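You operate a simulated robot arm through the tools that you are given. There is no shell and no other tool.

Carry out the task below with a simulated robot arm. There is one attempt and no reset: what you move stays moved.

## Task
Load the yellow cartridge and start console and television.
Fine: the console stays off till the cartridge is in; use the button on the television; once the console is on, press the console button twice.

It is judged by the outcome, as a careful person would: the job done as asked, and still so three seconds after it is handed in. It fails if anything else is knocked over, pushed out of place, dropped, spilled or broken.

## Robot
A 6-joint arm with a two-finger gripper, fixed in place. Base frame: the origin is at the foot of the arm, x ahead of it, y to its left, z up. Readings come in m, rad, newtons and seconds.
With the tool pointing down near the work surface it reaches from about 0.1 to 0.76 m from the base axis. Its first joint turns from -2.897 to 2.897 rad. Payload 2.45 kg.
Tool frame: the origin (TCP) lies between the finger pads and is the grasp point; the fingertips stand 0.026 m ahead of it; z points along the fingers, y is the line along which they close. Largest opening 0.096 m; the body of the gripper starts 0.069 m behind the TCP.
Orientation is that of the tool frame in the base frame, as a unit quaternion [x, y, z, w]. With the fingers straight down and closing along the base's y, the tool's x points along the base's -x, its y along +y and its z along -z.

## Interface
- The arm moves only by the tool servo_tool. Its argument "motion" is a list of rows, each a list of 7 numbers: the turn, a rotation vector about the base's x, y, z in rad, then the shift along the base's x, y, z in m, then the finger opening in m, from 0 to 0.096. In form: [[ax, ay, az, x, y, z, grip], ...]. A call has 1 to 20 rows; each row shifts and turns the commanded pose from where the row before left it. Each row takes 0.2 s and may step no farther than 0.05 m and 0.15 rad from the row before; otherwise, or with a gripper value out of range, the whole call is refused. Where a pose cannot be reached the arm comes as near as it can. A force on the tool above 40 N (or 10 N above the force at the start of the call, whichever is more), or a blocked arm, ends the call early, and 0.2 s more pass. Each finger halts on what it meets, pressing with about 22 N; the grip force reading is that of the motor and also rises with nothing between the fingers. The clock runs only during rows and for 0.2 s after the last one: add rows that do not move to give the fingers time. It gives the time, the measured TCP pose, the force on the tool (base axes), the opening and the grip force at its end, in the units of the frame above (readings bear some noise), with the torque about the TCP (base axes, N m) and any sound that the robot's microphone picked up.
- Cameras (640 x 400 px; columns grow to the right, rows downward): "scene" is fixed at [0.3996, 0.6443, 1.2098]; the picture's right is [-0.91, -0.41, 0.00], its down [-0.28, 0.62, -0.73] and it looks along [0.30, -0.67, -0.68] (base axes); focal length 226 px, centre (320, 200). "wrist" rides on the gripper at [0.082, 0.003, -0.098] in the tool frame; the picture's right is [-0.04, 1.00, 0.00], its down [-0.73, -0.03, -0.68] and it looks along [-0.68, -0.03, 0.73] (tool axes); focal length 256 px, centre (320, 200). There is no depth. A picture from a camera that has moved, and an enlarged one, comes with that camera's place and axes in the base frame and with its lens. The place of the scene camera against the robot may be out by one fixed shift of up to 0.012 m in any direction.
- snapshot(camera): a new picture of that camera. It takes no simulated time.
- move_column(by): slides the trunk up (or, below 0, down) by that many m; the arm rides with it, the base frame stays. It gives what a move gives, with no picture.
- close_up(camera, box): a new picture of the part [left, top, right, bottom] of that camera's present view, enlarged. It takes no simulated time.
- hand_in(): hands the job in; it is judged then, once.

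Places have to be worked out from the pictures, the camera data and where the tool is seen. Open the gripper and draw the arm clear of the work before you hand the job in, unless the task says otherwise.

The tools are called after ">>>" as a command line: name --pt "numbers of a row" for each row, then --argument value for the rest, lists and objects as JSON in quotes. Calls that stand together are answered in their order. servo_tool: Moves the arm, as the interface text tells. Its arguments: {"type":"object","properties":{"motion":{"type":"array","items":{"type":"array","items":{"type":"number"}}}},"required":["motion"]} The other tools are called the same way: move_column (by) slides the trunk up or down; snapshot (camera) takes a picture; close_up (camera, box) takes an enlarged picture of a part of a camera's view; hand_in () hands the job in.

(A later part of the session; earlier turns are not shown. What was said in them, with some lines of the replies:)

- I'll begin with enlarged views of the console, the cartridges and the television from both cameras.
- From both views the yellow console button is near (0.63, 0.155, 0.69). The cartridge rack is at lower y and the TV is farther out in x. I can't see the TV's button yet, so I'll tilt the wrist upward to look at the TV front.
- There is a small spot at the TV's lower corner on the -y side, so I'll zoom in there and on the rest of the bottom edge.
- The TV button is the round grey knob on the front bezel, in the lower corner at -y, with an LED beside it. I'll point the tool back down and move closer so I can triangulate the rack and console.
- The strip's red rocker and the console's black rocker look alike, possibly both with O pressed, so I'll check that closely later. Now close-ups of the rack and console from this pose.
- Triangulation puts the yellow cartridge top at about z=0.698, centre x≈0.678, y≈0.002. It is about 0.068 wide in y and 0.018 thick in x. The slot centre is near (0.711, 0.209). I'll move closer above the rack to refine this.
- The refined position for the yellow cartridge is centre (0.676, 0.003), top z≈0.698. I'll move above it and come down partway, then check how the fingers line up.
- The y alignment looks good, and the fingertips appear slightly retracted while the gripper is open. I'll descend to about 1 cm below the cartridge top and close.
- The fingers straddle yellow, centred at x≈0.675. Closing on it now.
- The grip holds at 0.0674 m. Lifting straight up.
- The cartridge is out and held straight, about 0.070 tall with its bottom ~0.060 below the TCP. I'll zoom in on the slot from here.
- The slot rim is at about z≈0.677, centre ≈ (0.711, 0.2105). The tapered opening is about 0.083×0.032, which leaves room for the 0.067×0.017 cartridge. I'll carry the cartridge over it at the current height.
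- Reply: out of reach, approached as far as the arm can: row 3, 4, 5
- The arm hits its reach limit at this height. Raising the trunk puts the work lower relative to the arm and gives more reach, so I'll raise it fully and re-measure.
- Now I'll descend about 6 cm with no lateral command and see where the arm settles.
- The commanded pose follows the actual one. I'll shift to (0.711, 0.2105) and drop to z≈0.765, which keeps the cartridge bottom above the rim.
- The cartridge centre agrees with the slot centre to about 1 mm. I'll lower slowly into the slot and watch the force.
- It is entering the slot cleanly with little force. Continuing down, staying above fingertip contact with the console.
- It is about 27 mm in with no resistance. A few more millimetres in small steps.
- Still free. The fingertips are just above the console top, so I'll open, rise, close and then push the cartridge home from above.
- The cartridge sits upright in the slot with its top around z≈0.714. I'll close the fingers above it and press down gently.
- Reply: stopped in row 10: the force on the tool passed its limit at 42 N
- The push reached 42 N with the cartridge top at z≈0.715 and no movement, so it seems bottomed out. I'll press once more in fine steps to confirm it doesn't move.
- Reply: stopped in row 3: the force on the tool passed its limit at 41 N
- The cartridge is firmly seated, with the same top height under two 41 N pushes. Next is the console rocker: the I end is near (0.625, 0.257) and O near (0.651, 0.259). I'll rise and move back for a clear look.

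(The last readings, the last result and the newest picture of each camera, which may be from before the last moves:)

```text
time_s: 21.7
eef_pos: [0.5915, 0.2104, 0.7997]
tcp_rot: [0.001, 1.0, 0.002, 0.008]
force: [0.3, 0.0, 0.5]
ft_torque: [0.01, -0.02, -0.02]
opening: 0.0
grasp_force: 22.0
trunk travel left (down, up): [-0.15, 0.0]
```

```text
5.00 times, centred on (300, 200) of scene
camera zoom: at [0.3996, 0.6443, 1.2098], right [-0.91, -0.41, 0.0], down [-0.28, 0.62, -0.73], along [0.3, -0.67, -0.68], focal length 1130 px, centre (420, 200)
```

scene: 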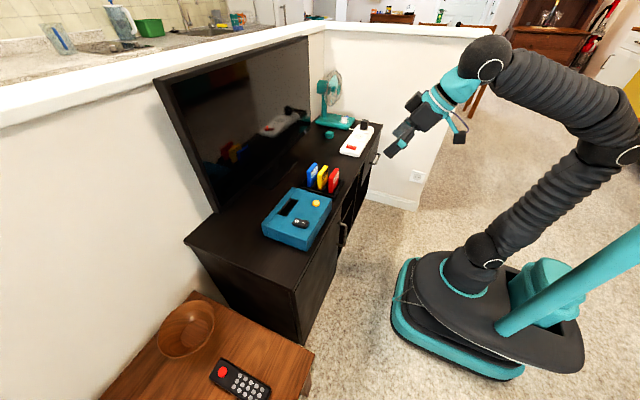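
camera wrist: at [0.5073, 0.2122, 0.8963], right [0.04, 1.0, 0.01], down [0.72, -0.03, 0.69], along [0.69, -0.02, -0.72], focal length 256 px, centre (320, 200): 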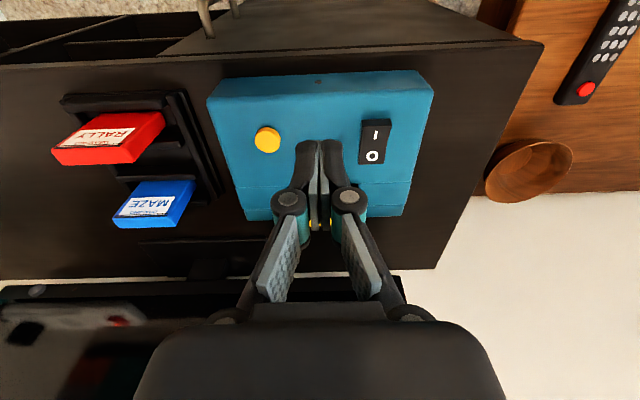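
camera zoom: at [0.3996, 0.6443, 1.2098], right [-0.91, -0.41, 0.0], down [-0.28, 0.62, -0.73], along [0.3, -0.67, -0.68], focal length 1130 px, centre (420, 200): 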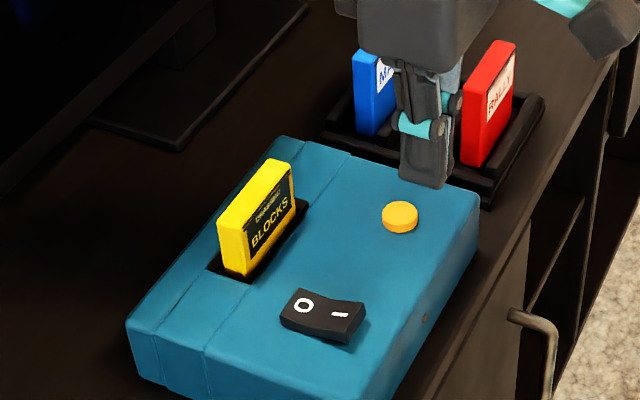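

>>> close_up --camera "wrist" --box '[200, 60, 450, 230]'

>>> close_up --camera "wrist" --box '[0, 270, 140, 370]'

```text
2.35 times, centred on (325, 145) of wrist
camera zoom: at [0.5073, 0.2122, 0.8963], right [0.04, 1.0, 0.01], down [0.72, -0.03, 0.69], along [0.69, -0.02, -0.72], focal length 602 px, centre (308, 329)
```

zoom: 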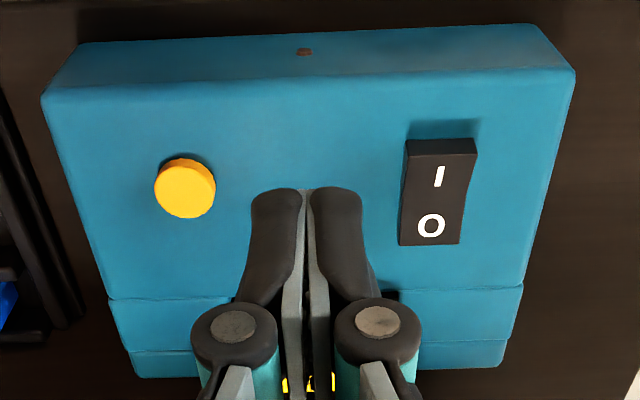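

```text
4.00 times, centred on (70, 320) of wrist
camera zoom: at [0.5073, 0.2122, 0.8963], right [0.04, 1.0, 0.01], down [0.72, -0.03, 0.69], along [0.69, -0.02, -0.72], focal length 1024 px, centre (1320, -280)
```

zoom: 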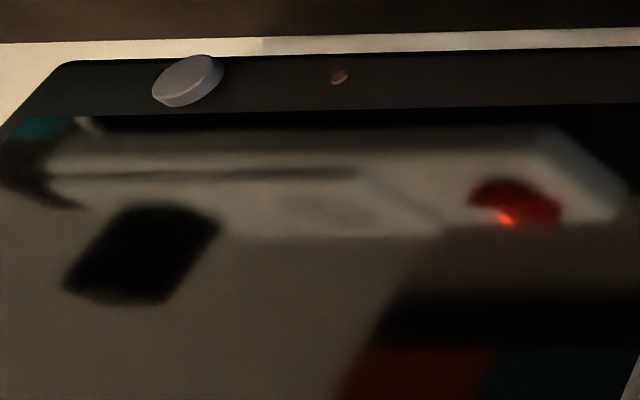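

The rocker spans x 0.617–0.665 at y≈0.260, with the I end (near side) raised, so it is off. I'll move above the I end at (0.624, 0.260) with the fingers closed.

>>> servo_tool --pt "0 0.016 0 0.0165 0.025 0 0" --pt "0 0 0 0.016 0.0246 0 0" --pt "0 0 0 0 0 -0.03 0" --pt "0 0 0 0 0 -0.025 0" --pt "0 0 0 0 0 0 0"

>>> snapshot --camera "wrist"

>>> close_up --camera "scene" --box '[255, 160, 345, 240]'

```text
time_s: 22.9
eef_pos: [0.624, 0.2602, 0.7437]
tcp_rot: [0.0, 1.0, 0.003, -0.001]
force: [-0.9, 0.2, -0.1]
ft_torque: [-0.04, 0.01, 0.0]
opening: 0.0002
grasp_force: 21.7
trunk travel left (down, up): [-0.15, 0.0]
```

```text
taken
camera wrist: at [0.5429, 0.2614, 0.8417], right [0.04, 1.0, 0.0], down [0.73, -0.03, 0.68], along [0.68, -0.02, -0.74], focal length 256 px, centre (320, 200)
```

wrist: 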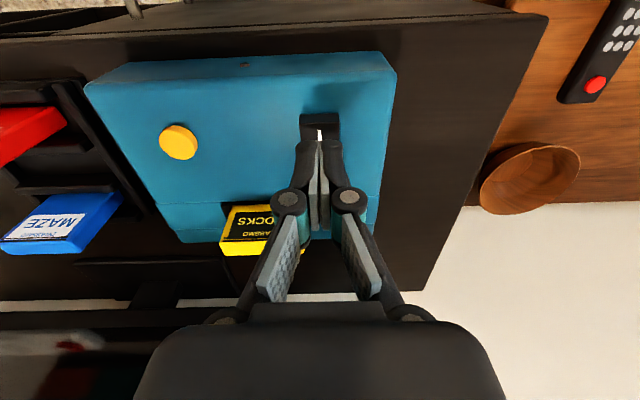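

```text
5.00 times, centred on (300, 200) of scene
camera zoom: at [0.3996, 0.6443, 1.2098], right [-0.91, -0.41, 0.0], down [-0.28, 0.62, -0.73], along [0.3, -0.67, -0.68], focal length 1130 px, centre (420, 200)
```

zoom: 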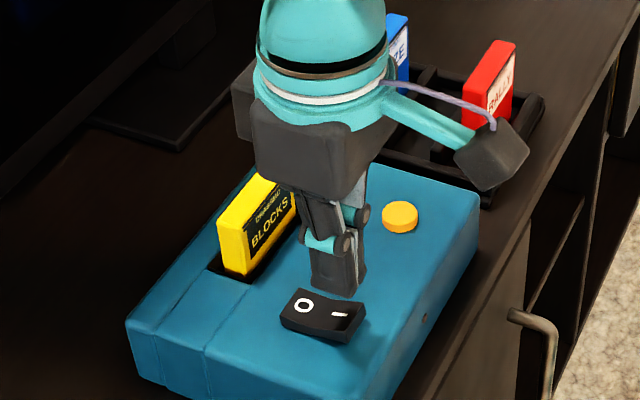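

Aligned over the I end. Pressing down in small steps.

>>> servo_tool --pt "0 0 0 -0.001 0 -0.012 0" --pt "0 0 0 0 0 -0.01 0" --pt "0 0 0 0 0 -0.004 0" --pt "0 0 0 0 0 -0.003 0" --pt "0 0 0 0 0 -0.003 0" --pt "0 0 0 0 0 0 0"

>>> close_up --camera "scene" --box '[255, 160, 345, 240]'

```text
time_s: 24.3
eef_pos: [0.623, 0.2589, 0.7151]
tcp_rot: [0.0, 1.0, 0.003, 0.001]
force: [-3.1, -0.3, 21.3]
ft_torque: [-0.05, -0.21, 0.0]
opening: 0.0059
grasp_force: 28.5
trunk travel left (down, up): [-0.15, 0.0]
```

```text
5.00 times, centred on (300, 200) of scene
camera zoom: at [0.3996, 0.6443, 1.2098], right [-0.91, -0.41, 0.0], down [-0.28, 0.62, -0.73], along [0.3, -0.67, -0.68], focal length 1130 px, centre (420, 200)
```

zoom: 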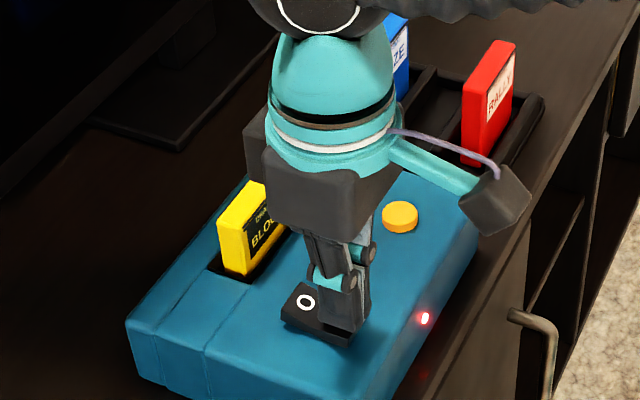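

The console LED has lit red. I'll lift off and check that the rocker stays in the I position.

>>> servo_tool --pt "0 0 0 0 0 0.01 0" --pt "0 0 0 0 0 0.02 0" --pt "0 0 0 0 0 0.02 0" --pt "0 0 0 0 -0.04 0 0" --pt "0 0 0 0 0 0 0"

>>> close_up --camera "scene" --box '[255, 160, 345, 240]'

>>> snapshot --camera "wrist"

>>> snapshot --camera "scene"

```text
time_s: 25.5
eef_pos: [0.622, 0.2175, 0.762]
tcp_rot: [0.0, 1.0, 0.003, -0.001]
force: [0.8, -0.7, -0.6]
ft_torque: [0.01, -0.01, -0.03]
opening: 0.0
grasp_force: 28.8
trunk travel left (down, up): [-0.15, 0.0]
```

```text
5.00 times, centred on (300, 200) of scene
camera zoom: at [0.3996, 0.6443, 1.2098], right [-0.91, -0.41, 0.0], down [-0.28, 0.62, -0.73], along [0.3, -0.67, -0.68], focal length 1130 px, centre (420, 200)
```

zoom: 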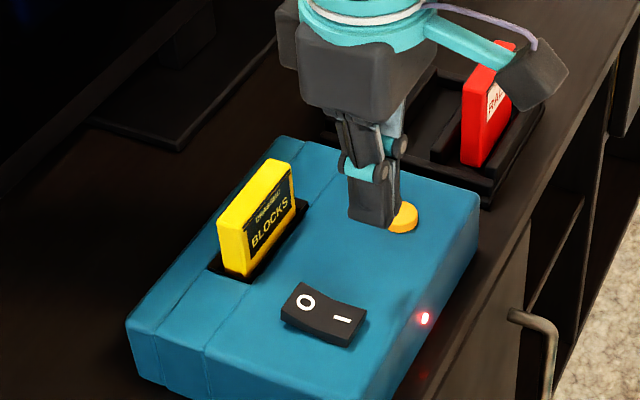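

```text
taken
camera wrist: at [0.5393, 0.2189, 0.8607], right [0.04, 1.0, 0.0], down [0.73, -0.03, 0.68], along [0.68, -0.02, -0.74], focal length 256 px, centre (320, 200)
```

wrist: 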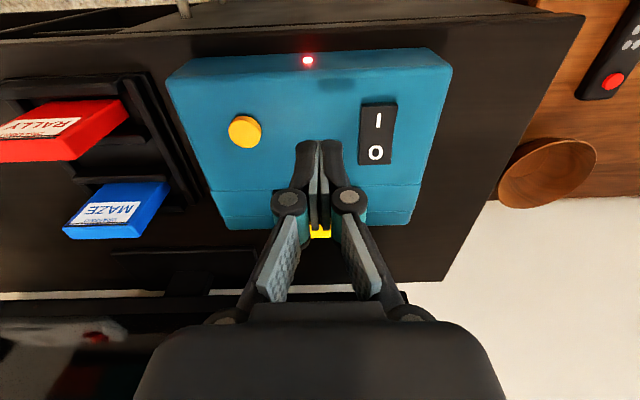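

```text
taken
```

scene: 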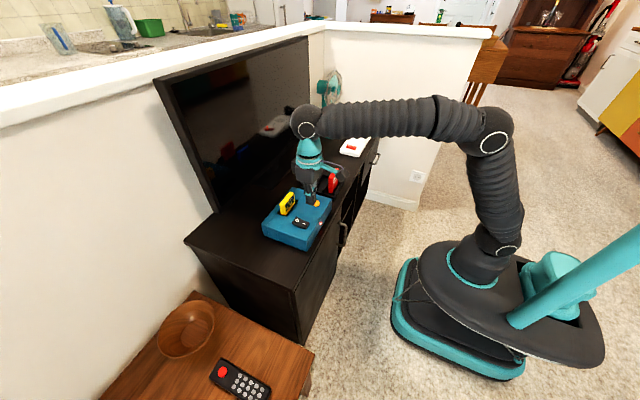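

The rocker stays on I and the LED stays lit. Next I'll move above the yellow console button at (0.631, 0.1585).

>>> servo_tool --pt "0 0 0 0.0045 -0.0295 0 0" --pt "0 0 0 0.0045 -0.0295 0 0" --pt "0 0 0 0 0 -0.025 0" --pt "0 0 0 0 0 0 0"

>>> snapshot --camera "wrist"

>>> close_up --camera "scene" --box '[265, 160, 355, 240]'

```text
time_s: 26.5
eef_pos: [0.6308, 0.1578, 0.7362]
tcp_rot: [0.0, 1.0, 0.003, -0.001]
force: [-0.6, -0.6, 1.0]
ft_torque: [0.02, 0.0, 0.01]
opening: 0.0001
grasp_force: 28.4
trunk travel left (down, up): [-0.15, 0.0]
```

```text
taken
camera wrist: at [0.5481, 0.1601, 0.8345], right [0.04, 1.0, 0.0], down [0.73, -0.03, 0.68], along [0.68, -0.02, -0.74], focal length 256 px, centre (320, 200)
```

wrist: 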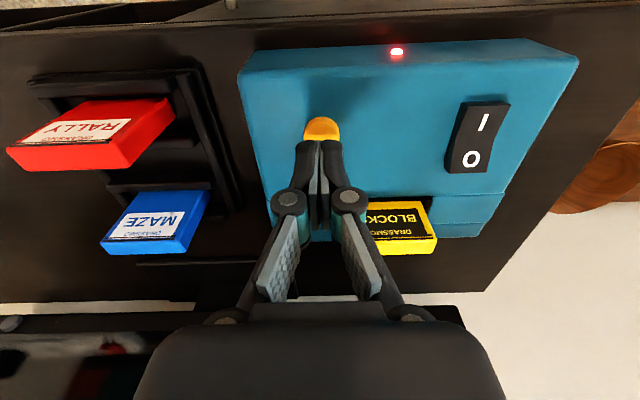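

```text
5.00 times, centred on (310, 200) of scene
camera zoom: at [0.3996, 0.6443, 1.2098], right [-0.91, -0.41, 0.0], down [-0.28, 0.62, -0.73], along [0.3, -0.67, -0.68], focal length 1130 px, centre (370, 200)
```

zoom: 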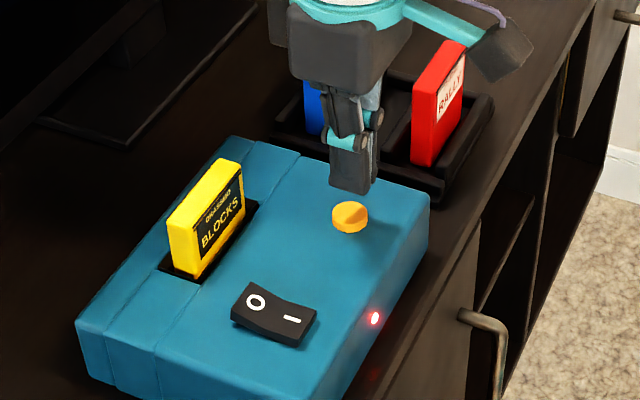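

Aligned above the button. Press one, in fine steps.

>>> servo_tool --pt "0 0 0 0 0.0005 -0.012 0" --pt "0 0 0 0 0 -0.008 0" --pt "0 0 0 0 0 -0.003 0" --pt "0 0 0 0 0 -0.003 0" --pt "0 0 0 0 0 -0.002 0" --pt "0 0 0 0 0 0 0"

>>> close_up --camera "scene" --box '[265, 160, 355, 240]'

```text
time_s: 27.9
eef_pos: [0.6323, 0.1597, 0.7099]
tcp_rot: [0.001, 1.0, 0.003, -0.002]
force: [-0.3, 0.2, -0.1]
ft_torque: [0.02, 0.01, -0.01]
opening: 0.0059
grasp_force: 28.8
trunk travel left (down, up): [-0.15, 0.0]
```

```text
5.00 times, centred on (310, 200) of scene
camera zoom: at [0.3996, 0.6443, 1.2098], right [-0.91, -0.41, 0.0], down [-0.28, 0.62, -0.73], along [0.3, -0.67, -0.68], focal length 1130 px, centre (370, 200)
```

zoom: 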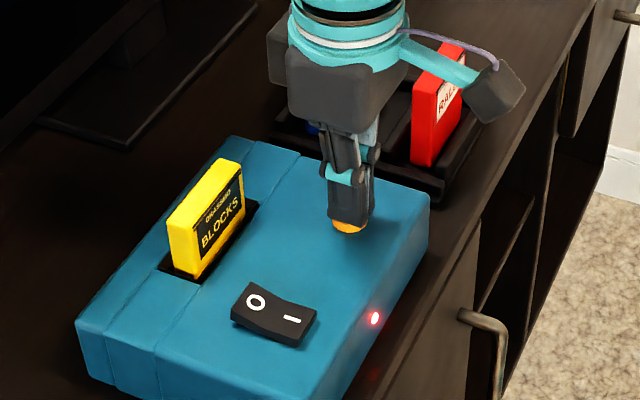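

The fingers have opened slightly, which suggests light contact with no real force yet. Continuing in small steps.

>>> servo_tool --pt "0 0 0 0 0 -0.0015 0" --pt "0 0 0 0 0 -0.0015 0" --pt "0 0 0 0 0 0 0"

>>> close_up --camera "scene" --box '[290, 180, 340, 230]'

```text
time_s: 28.7
eef_pos: [0.6316, 0.16, 0.7064]
tcp_rot: [0.0, 1.0, 0.003, -0.001]
force: [-0.7, -0.4, 3.4]
ft_torque: [-0.02, -0.02, 0.0]
opening: 0.0059
grasp_force: 28.6
trunk travel left (down, up): [-0.15, 0.0]
heard: click
```

```text
8.00 times, centred on (315, 205) of scene
camera zoom: at [0.3996, 0.6443, 1.2098], right [-0.91, -0.41, 0.0], down [-0.28, 0.62, -0.73], along [0.3, -0.67, -0.68], focal length 1809 px, centre (360, 160)
```

zoom: 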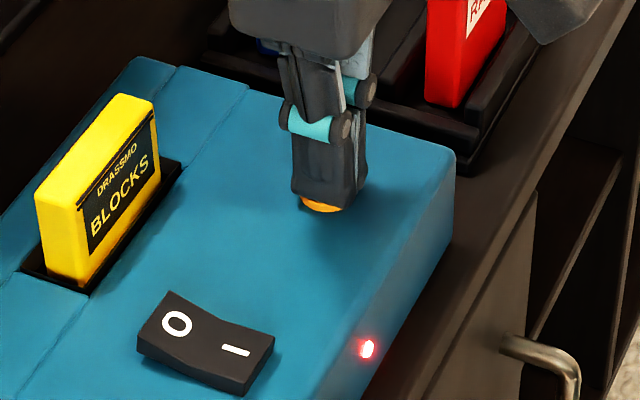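

A click was heard, so press one registered. Releasing fully, with a pause.

>>> servo_tool --pt "0 0 0 0 0 0.006 0" --pt "0 0 0 0 0 0.009 0" --pt "0 0 0 0 0 0 0" --pt "0 0 0 0 0 0 0"

>>> close_up --camera "scene" --box '[290, 180, 340, 230]'

```text
time_s: 29.7
eef_pos: [0.6312, 0.1619, 0.7218]
tcp_rot: [0.0, 1.0, 0.003, -0.001]
force: [0.0, -0.1, -0.4]
ft_torque: [-0.03, 0.0, -0.01]
opening: 0.0
grasp_force: 28.5
trunk travel left (down, up): [-0.15, 0.0]
```

```text
8.00 times, centred on (315, 205) of scene
camera zoom: at [0.3996, 0.6443, 1.2098], right [-0.91, -0.41, 0.0], down [-0.28, 0.62, -0.73], along [0.3, -0.67, -0.68], focal length 1809 px, centre (360, 160)
```

zoom: 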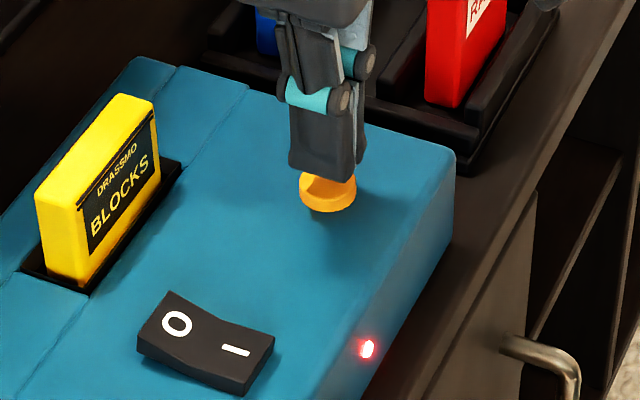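

The button has sprung back. Press two, following the same path.

>>> servo_tool --pt "0 0 0 0 -0.0025 -0.006 0" --pt "0 0 0 0 0 -0.005 0" --pt "0 0 0 0 0 -0.002 0" --pt "0 0 0 0 0 -0.0015 0" --pt "0 0 0 0 0 -0.001 0" --pt "0 0 0 0 0 0 0"

```text
time_s: 31.1
eef_pos: [0.6329, 0.1577, 0.7068]
tcp_rot: [0.0, 1.0, 0.003, -0.001]
force: [-1.2, 0.1, 3.8]
ft_torque: [0.02, 0.04, -0.02]
opening: 0.0061
grasp_force: 28.5
trunk travel left (down, up): [-0.15, 0.0]
heard: click
```

Second click heard. I'll lift clear and confirm the console state. The TV button triangulates to about (0.89, -0.27, 0.6885), so I'll then swing over toward it while pitching the tool forward.

>>> servo_tool --pt "0 0 0 0 0 0.01 0" --pt "0 0 0 0 0 0.03 0" --pt "0 0 0 -0.02 0 0.04 0" --pt "0 0 0 -0.03 0 0.04 0" --pt "0 0 0 -0.03 0 0.03 0" --pt "0 0 0 0 0 0 0"

>>> close_up --camera "scene" --box '[250, 150, 370, 240]'

>>> snapshot --camera "wrist"

```text
time_s: 32.5
eef_pos: [0.5519, 0.1587, 0.8565]
tcp_rot: [0.001, 1.0, 0.003, 0.0]
force: [0.4, -0.8, 0.1]
ft_torque: [0.0, -0.01, -0.06]
opening: 0.0002
grasp_force: 28.0
trunk travel left (down, up): [-0.15, 0.0]
```

```text
4.44 times, centred on (310, 195) of scene
camera zoom: at [0.3996, 0.6443, 1.2098], right [-0.91, -0.41, 0.0], down [-0.28, 0.62, -0.73], along [0.3, -0.67, -0.68], focal length 1005 px, centre (364, 222)
```

zoom: 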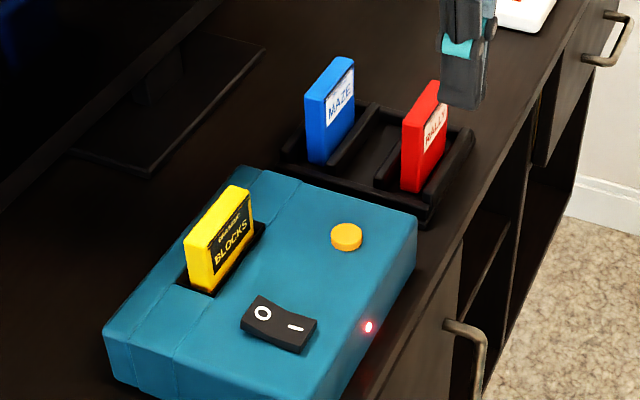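

```text
taken
camera wrist: at [0.4701, 0.1599, 0.9536], right [0.04, 1.0, 0.0], down [0.73, -0.03, 0.68], along [0.68, -0.02, -0.74], focal length 256 px, centre (320, 200)
```

wrist: 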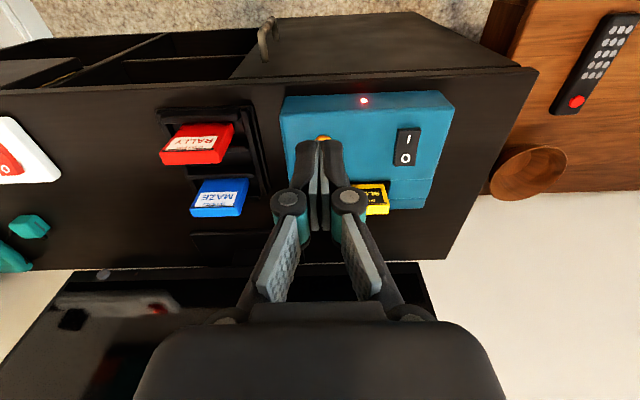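

The console is on, with its LED lit, the cartridge in and two clicks counted. Swinging over toward the TV button now, keeping height and pitching the tool forward.

>>> servo_tool --pt "0 0 0 0 -0.043 0.0 0" --pt "0 0 0 0 -0.043 0 0" --pt "0 -0.12 0 0 -0.043 0 0" --pt "0 -0.12 0 0 -0.043 0 0" --pt "0 -0.12 0 0 -0.043 0 0" --pt "0 -0.12 0 0 -0.043 0 0" --pt "0 -0.12 0 0 -0.043 0 0" --pt "0 -0.12 0 0 -0.043 0 0" --pt "0 -0.12 0 0 -0.043 0 0" --pt "0 -0.12 0 0 -0.043 0 0" --pt "0 -0.087 0 0 0 0 0" --pt "0 0 0 0 0 0 0"

>>> snapshot --camera "wrist"

>>> snapshot --camera "scene"

```text
time_s: 35.1
eef_pos: [0.5516, -0.2719, 0.855]
tcp_rot: [0.0, 0.866, 0.002, 0.5]
force: [0.3, 0.6, 0.0]
ft_torque: [-0.01, 0.02, -0.03]
opening: 0.0001
grasp_force: 28.3
trunk travel left (down, up): [-0.15, 0.0]
```

```text
taken
camera wrist: at [0.4252, -0.2701, 0.8336], right [0.02, 1.0, 0.04], down [-0.22, -0.03, 0.97], along [0.98, -0.02, 0.22], focal length 256 px, centre (320, 200)
```

wrist: 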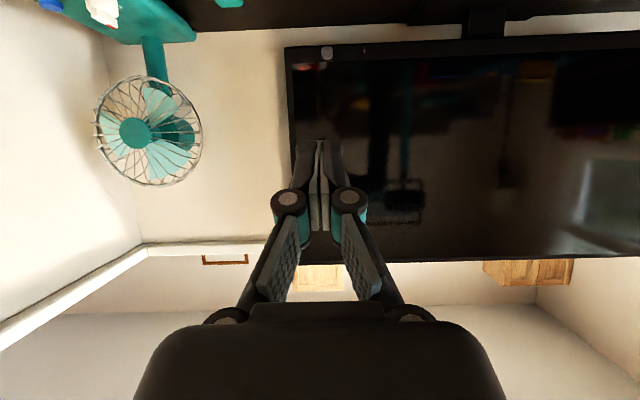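

```text
taken
```

scene: 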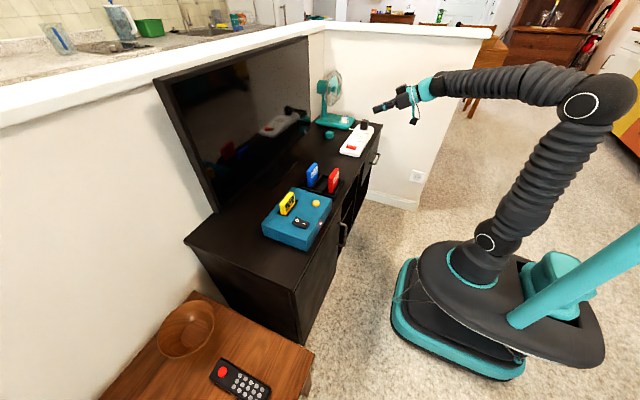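

The TV button is right ahead. Zooming in for a precise fix.

>>> close_up --camera "wrist" --box '[270, 20, 390, 100]'

>>> close_up --camera "wrist" --box '[30, 0, 270, 100]'

>>> close_up --camera "scene" --box '[270, 90, 440, 190]'

```text
5.00 times, centred on (330, 60) of wrist
camera zoom: at [0.4252, -0.2701, 0.8336], right [0.02, 1.0, 0.04], down [-0.22, -0.03, 0.97], along [0.98, -0.02, 0.22], focal length 1280 px, centre (270, 900)
```

zoom: 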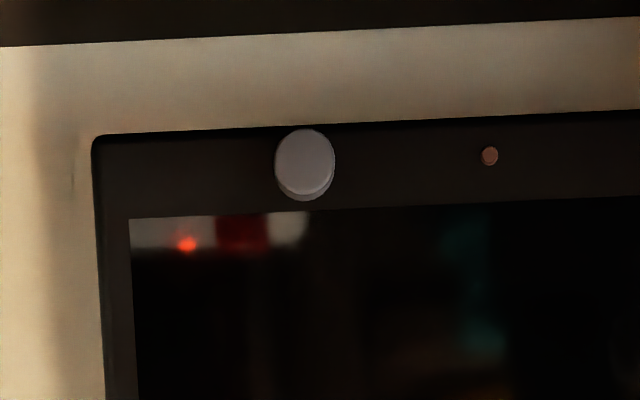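

```text
2.67 times, centred on (150, 50) of wrist
camera zoom: at [0.4252, -0.2701, 0.8336], right [0.02, 1.0, 0.04], down [-0.22, -0.03, 0.97], along [0.98, -0.02, 0.22], focal length 683 px, centre (773, 600)
```

zoom: 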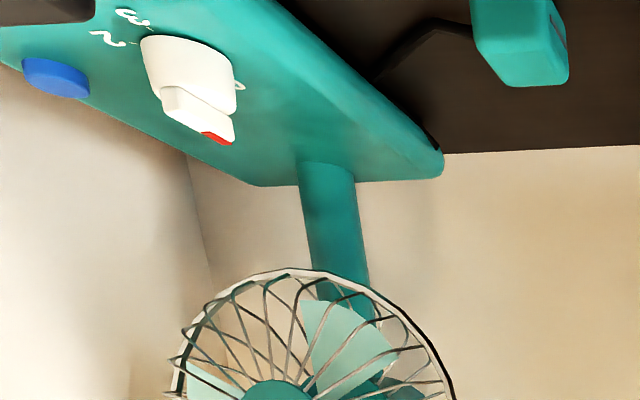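

```text
3.76 times, centred on (355, 140) of scene
camera zoom: at [0.3996, 0.6443, 1.2098], right [-0.91, -0.41, 0.0], down [-0.28, 0.62, -0.73], along [0.3, -0.67, -0.68], focal length 851 px, centre (188, 426)
```

zoom: 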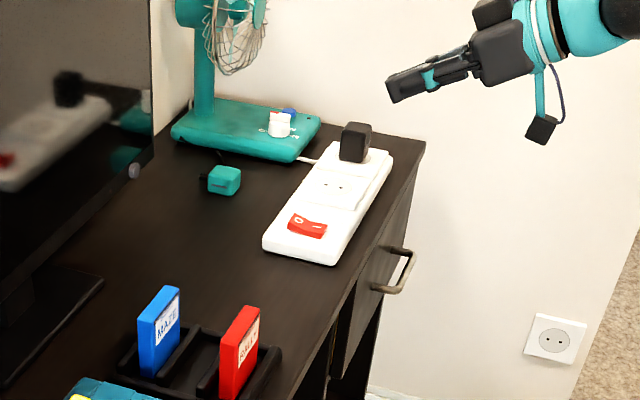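

The button reads about (0.89, -0.26, 0.69). The power strip ends at x≈0.696, so I'll approach high first and keep the wrist camera, which hangs below the tool, clear of it.

>>> servo_tool --pt "0 0 0 0.0457 0.002 -0.01 0" --pt "0 0 0 0.0457 0.002 -0.015 0" --pt "0 0 0 0.0457 0.002 -0.015 0" --pt "0 0 0 0.0457 0.002 -0.015 0" --pt "0 0 0 0.0457 0.002 -0.015 0" --pt "0 0 0 0 0 0 0"

>>> snapshot --camera "wrist"

>>> close_up --camera "scene" --box '[270, 60, 440, 190]'

```text
time_s: 36.5
eef_pos: [0.7824, -0.2623, 0.7851]
tcp_rot: [-0.002, 0.866, 0.003, 0.5]
force: [-0.5, -0.2, -0.7]
ft_torque: [-0.03, 0.01, -0.01]
opening: 0.0002
grasp_force: 28.4
trunk travel left (down, up): [-0.15, 0.0]
```

```text
taken
camera wrist: at [0.6547, -0.2595, 0.7626], right [0.02, 1.0, 0.04], down [-0.22, -0.03, 0.97], along [0.98, -0.02, 0.22], focal length 256 px, centre (320, 200)
```

wrist: 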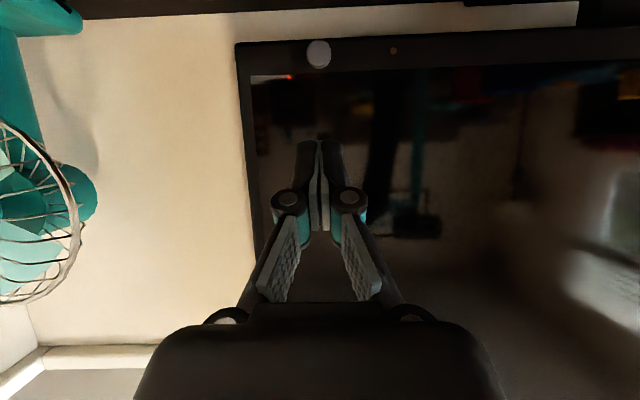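

```text
3.08 times, centred on (355, 125) of scene
camera zoom: at [0.3996, 0.6443, 1.2098], right [-0.91, -0.41, 0.0], down [-0.28, 0.62, -0.73], along [0.3, -0.67, -0.68], focal length 696 px, centre (212, 431)
```

zoom: 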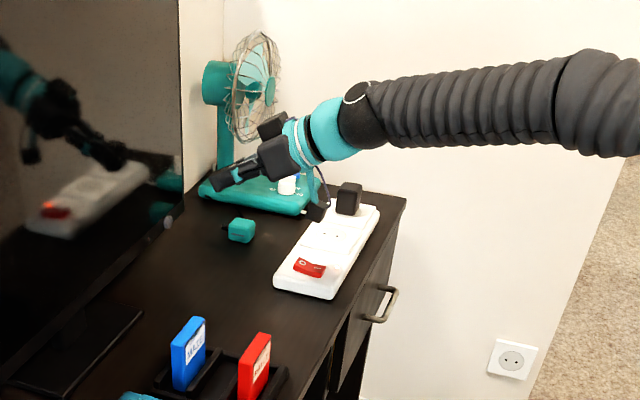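

>>> close_up --camera "wrist" --box '[230, 20, 410, 170]'

```text
2.67 times, centred on (320, 95) of wrist
camera zoom: at [0.6547, -0.2595, 0.7626], right [0.02, 1.0, 0.04], down [-0.22, -0.03, 0.97], along [0.98, -0.02, 0.22], focal length 683 px, centre (320, 480)
```

zoom: 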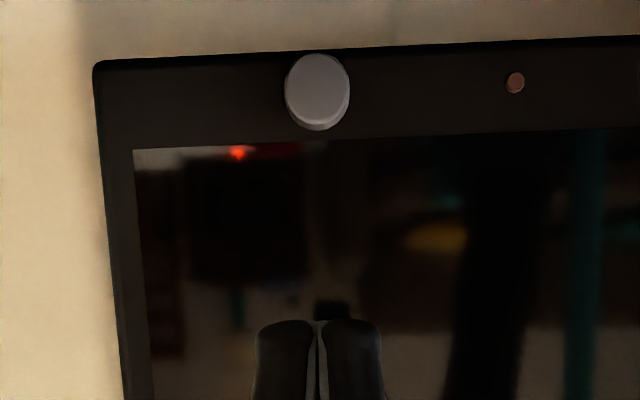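

Scaling between the two views puts the bezel at x≈0.886 and the button face at about (0.882, -0.262, 0.692). I'll move forward, then down to stop about 1 cm short of it.

>>> servo_tool --pt "0 0 0 0.028 0 -0.015 0" --pt "0 0 0 0.027 0 -0.02 0" --pt "0 0 0 0 0 -0.025 0" --pt "0 0 0 0 0 -0.023 0" --pt "0 0 0 0 0 0 0" --pt "0 0 0 0 0 0 0"

>>> snapshot --camera "wrist"

>>> close_up --camera "scene" --box '[270, 60, 440, 190]'

```text
time_s: 37.9
eef_pos: [0.8329, -0.2613, 0.7026]
tcp_rot: [-0.001, 0.866, 0.002, 0.499]
force: [0.2, 1.6, 0.0]
ft_torque: [-0.01, 0.0, -0.01]
opening: 0.0
grasp_force: 28.5
trunk travel left (down, up): [-0.15, 0.0]
```

```text
taken
camera wrist: at [0.7072, -0.2596, 0.6814], right [0.02, 1.0, 0.04], down [-0.22, -0.03, 0.97], along [0.98, -0.02, 0.22], focal length 256 px, centre (320, 200)
```

wrist: 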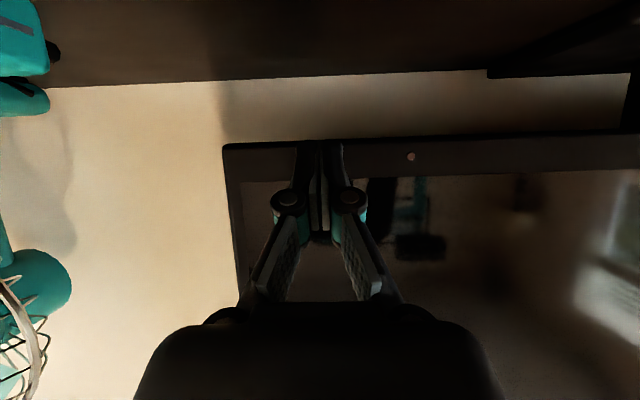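

```text
3.08 times, centred on (355, 125) of scene
camera zoom: at [0.3996, 0.6443, 1.2098], right [-0.91, -0.41, 0.0], down [-0.28, 0.62, -0.73], along [0.3, -0.67, -0.68], focal length 696 px, centre (212, 431)
```

zoom: 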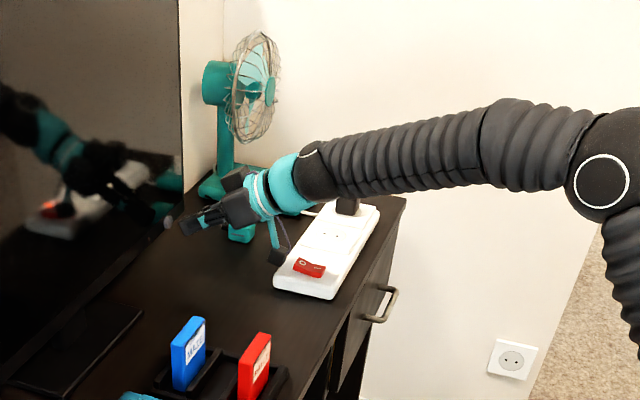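

>>> close_up --camera "scene" --box '[300, 100, 360, 150]'

>>> close_up --camera "wrist" --box '[210, 120, 430, 260]'

```text
8.00 times, centred on (330, 125) of scene
camera zoom: at [0.3996, 0.6443, 1.2098], right [-0.91, -0.41, 0.0], down [-0.28, 0.62, -0.73], along [0.3, -0.67, -0.68], focal length 1809 px, centre (240, 800)
```

zoom: 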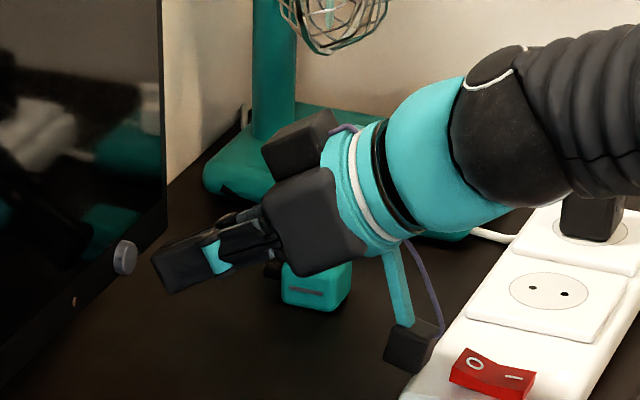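

```text
2.86 times, centred on (320, 190) of wrist
camera zoom: at [0.7072, -0.2596, 0.6814], right [0.02, 1.0, 0.04], down [-0.22, -0.03, 0.97], along [0.98, -0.02, 0.22], focal length 731 px, centre (320, 229)
```

zoom: 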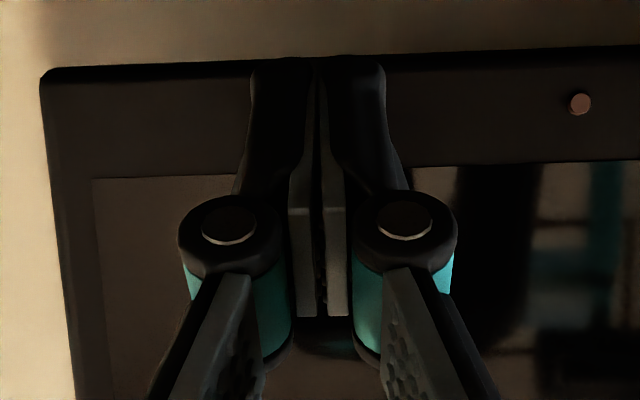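

The tip's upper edge sits about 2 cm in front of the button and ~8 mm above its centre. I'll lower slightly and then advance in small steps.

>>> servo_tool --pt "0 0 0 0.006 -0.0005 -0.007 0" --pt "0 0 0 0.006 0 0 0" --pt "0 0 0 0.003 0 0 0" --pt "0 0 0 0 0 0 0"

>>> close_up --camera "scene" --box '[300, 100, 360, 150]'

```text
time_s: 38.9
eef_pos: [0.8509, -0.2622, 0.6954]
tcp_rot: [-0.001, 0.866, 0.002, 0.5]
force: [-0.1, 0.2, 0.0]
ft_torque: [0.0, -0.02, -0.02]
opening: 0.0059
grasp_force: 28.3
trunk travel left (down, up): [-0.15, 0.0]
```

```text
8.00 times, centred on (330, 125) of scene
camera zoom: at [0.3996, 0.6443, 1.2098], right [-0.91, -0.41, 0.0], down [-0.28, 0.62, -0.73], along [0.3, -0.67, -0.68], focal length 1809 px, centre (240, 800)
```

zoom: 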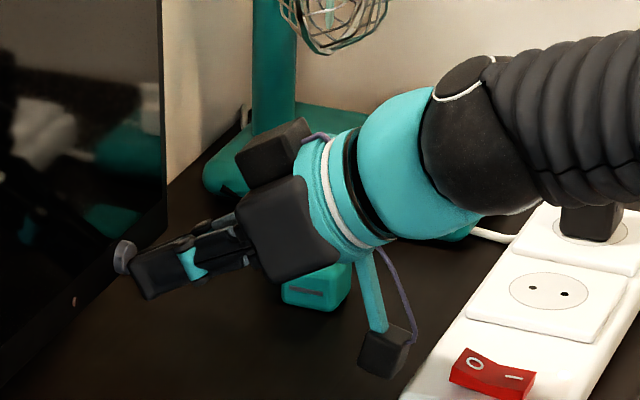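

The opening reading of 0.0059 shows the tip is touching the button. Pushing in gently.

>>> servo_tool --pt "0 0 0 0.002 0 0 0" --pt "0 0 0 0.0015 0 0 0" --pt "0 0 0 0 0 0 0"

>>> close_up --camera "scene" --box '[300, 100, 360, 150]'

>>> snapshot --camera "scene"

```text
time_s: 39.7
eef_pos: [0.8539, -0.2625, 0.6952]
tcp_rot: [0.0, 0.867, 0.002, 0.499]
force: [-2.4, 1.1, -1.6]
ft_torque: [0.03, 0.02, 0.06]
opening: 0.0058
grasp_force: 28.0
trunk travel left (down, up): [-0.15, 0.0]
heard: click
```

```text
8.00 times, centred on (330, 125) of scene
camera zoom: at [0.3996, 0.6443, 1.2098], right [-0.91, -0.41, 0.0], down [-0.28, 0.62, -0.73], along [0.3, -0.67, -0.68], focal length 1809 px, centre (240, 800)
```

zoom: 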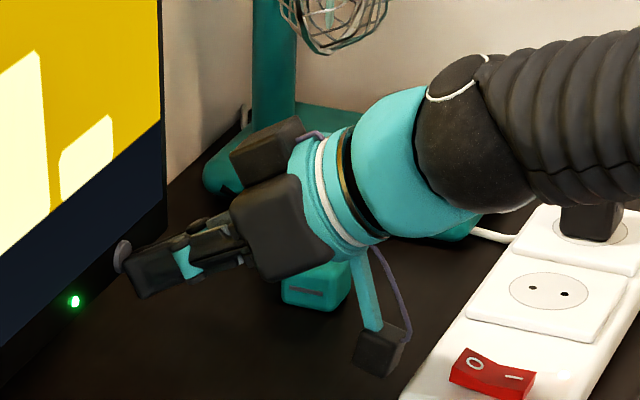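

```text
taken
```

scene: 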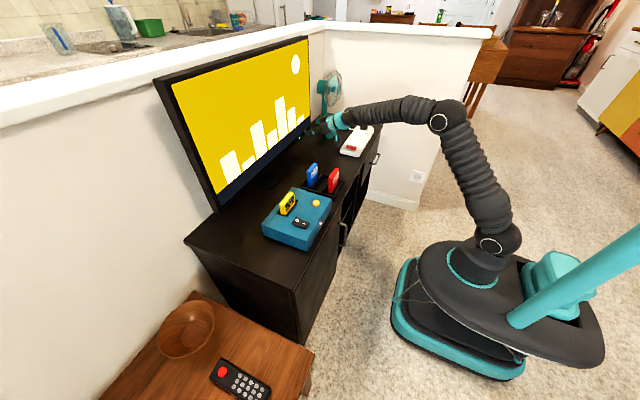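

A click, the TV LED turned green and the screen shows the yellow game. I'll back off the button, rise first to clear the strip, and then retract.

>>> servo_tool --pt "0 0 0 -0.008 0 0 0" --pt "0 0 0 -0.01 0 0.01 0" --pt "0 0 0 -0.005 0 0.035 0" --pt "0 0 0 -0.005 0 0.045 0" --pt "0 0 0 -0.03 0 0.03 0" --pt "0 0 0 -0.045 0 0.015 0" --pt "0 0 0 -0.045 0 0.015 0" --pt "0 0 0 -0.045 0 0 0" --pt "0 0 0 -0.045 0 0 0" --pt "0 0 0 -0.045 0 0 0" --pt "0 0 0 -0.03 0 0 0.05" --pt "0 0 0 0 0 0 0.096" --pt "0 0 0 0 0 0 0.096"

>>> snapshot --camera "scene"

>>> snapshot --camera "wrist"

>>> close_up --camera "scene" --box '[240, 150, 360, 250]'

>>> close_up --camera "scene" --box '[280, 70, 420, 180]'

```text
time_s: 42.5
eef_pos: [0.5409, -0.2631, 0.8456]
tcp_rot: [-0.001, 0.866, 0.002, 0.499]
force: [0.0, -0.2, 0.3]
ft_torque: [0.02, 0.0, 0.04]
opening: 0.0961
grasp_force: 0.1
trunk travel left (down, up): [-0.15, 0.0]
```

```text
taken
```

scene: 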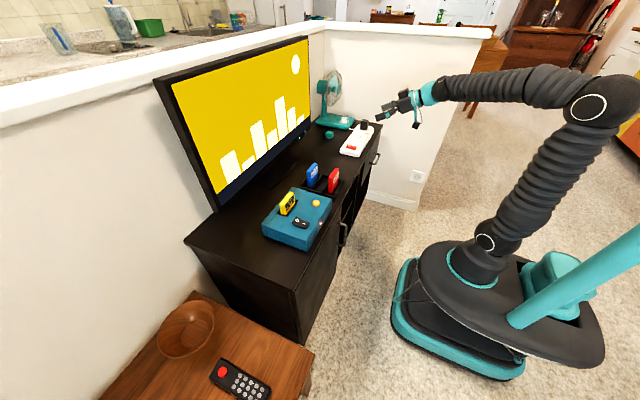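

```text
taken
camera wrist: at [0.4133, -0.2618, 0.8231], right [0.02, 1.0, 0.04], down [-0.22, -0.03, 0.97], along [0.98, -0.02, 0.22], focal length 256 px, centre (320, 200)
```

wrist: 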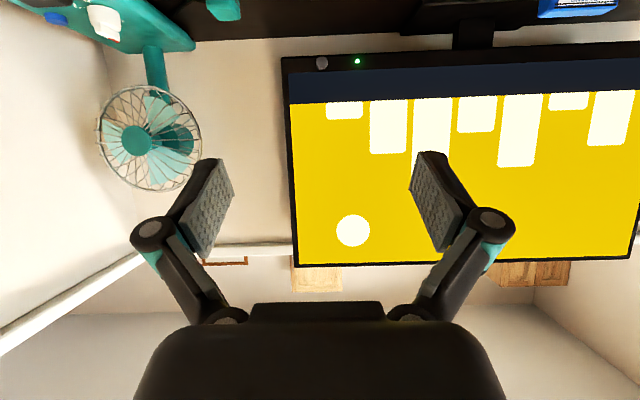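

```text
4.00 times, centred on (300, 200) of scene
camera zoom: at [0.3996, 0.6443, 1.2098], right [-0.91, -0.41, 0.0], down [-0.28, 0.62, -0.73], along [0.3, -0.67, -0.68], focal length 904 px, centre (400, 200)
```

zoom: 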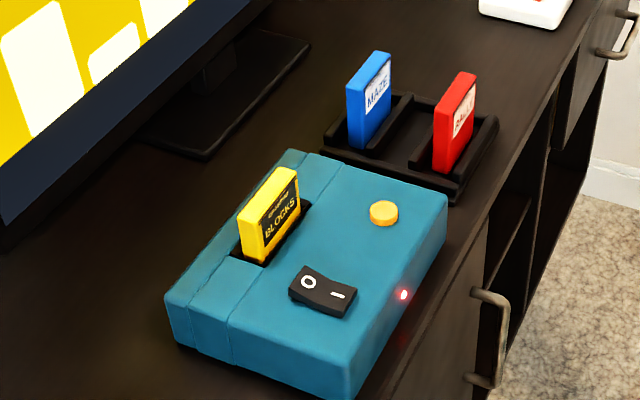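

```text
3.64 times, centred on (350, 125) of scene
camera zoom: at [0.3996, 0.6443, 1.2098], right [-0.91, -0.41, 0.0], down [-0.28, 0.62, -0.73], along [0.3, -0.67, -0.68], focal length 822 px, centre (211, 473)
```

zoom: 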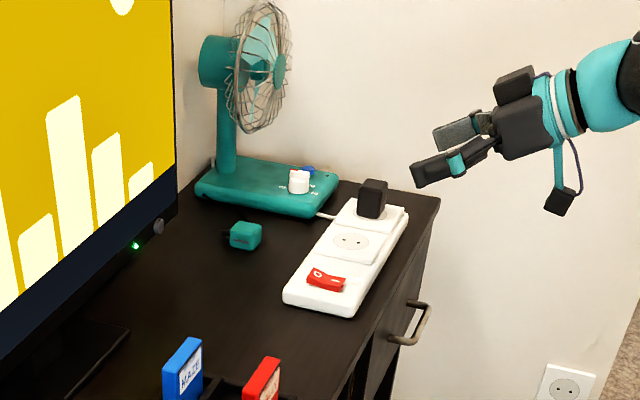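

Everything checks out. The yellow cartridge is in, the console LED is lit after two button clicks, and the TV is on showing the game. The other objects are where they were, and the gripper is open and clear, so I'm handing in.

>>> hand_in

```text
The job is handed in.
```

The yellow cartridge is in the console, and the console and television are both on. I've handed the job in.

- **Cartridge:** it went straight into the slot while the console was off. I then pressed it down twice at about 41 N and it didn't move, so it is fully seated.
- **Console:** I switched it on after the cartridge was in, and its red light came on. I then pressed the yellow button twice, with a click heard each time.
- **Television:** I used the round button on its front frame, not the remote. It clicked, its light turned green, and the screen now shows a yellow game picture.

Nothing else looked moved in the last pictures. The gripper is open and the arm is clear of the cabinet. I raised the trunk 0.075 m to reach the slot and left it there.
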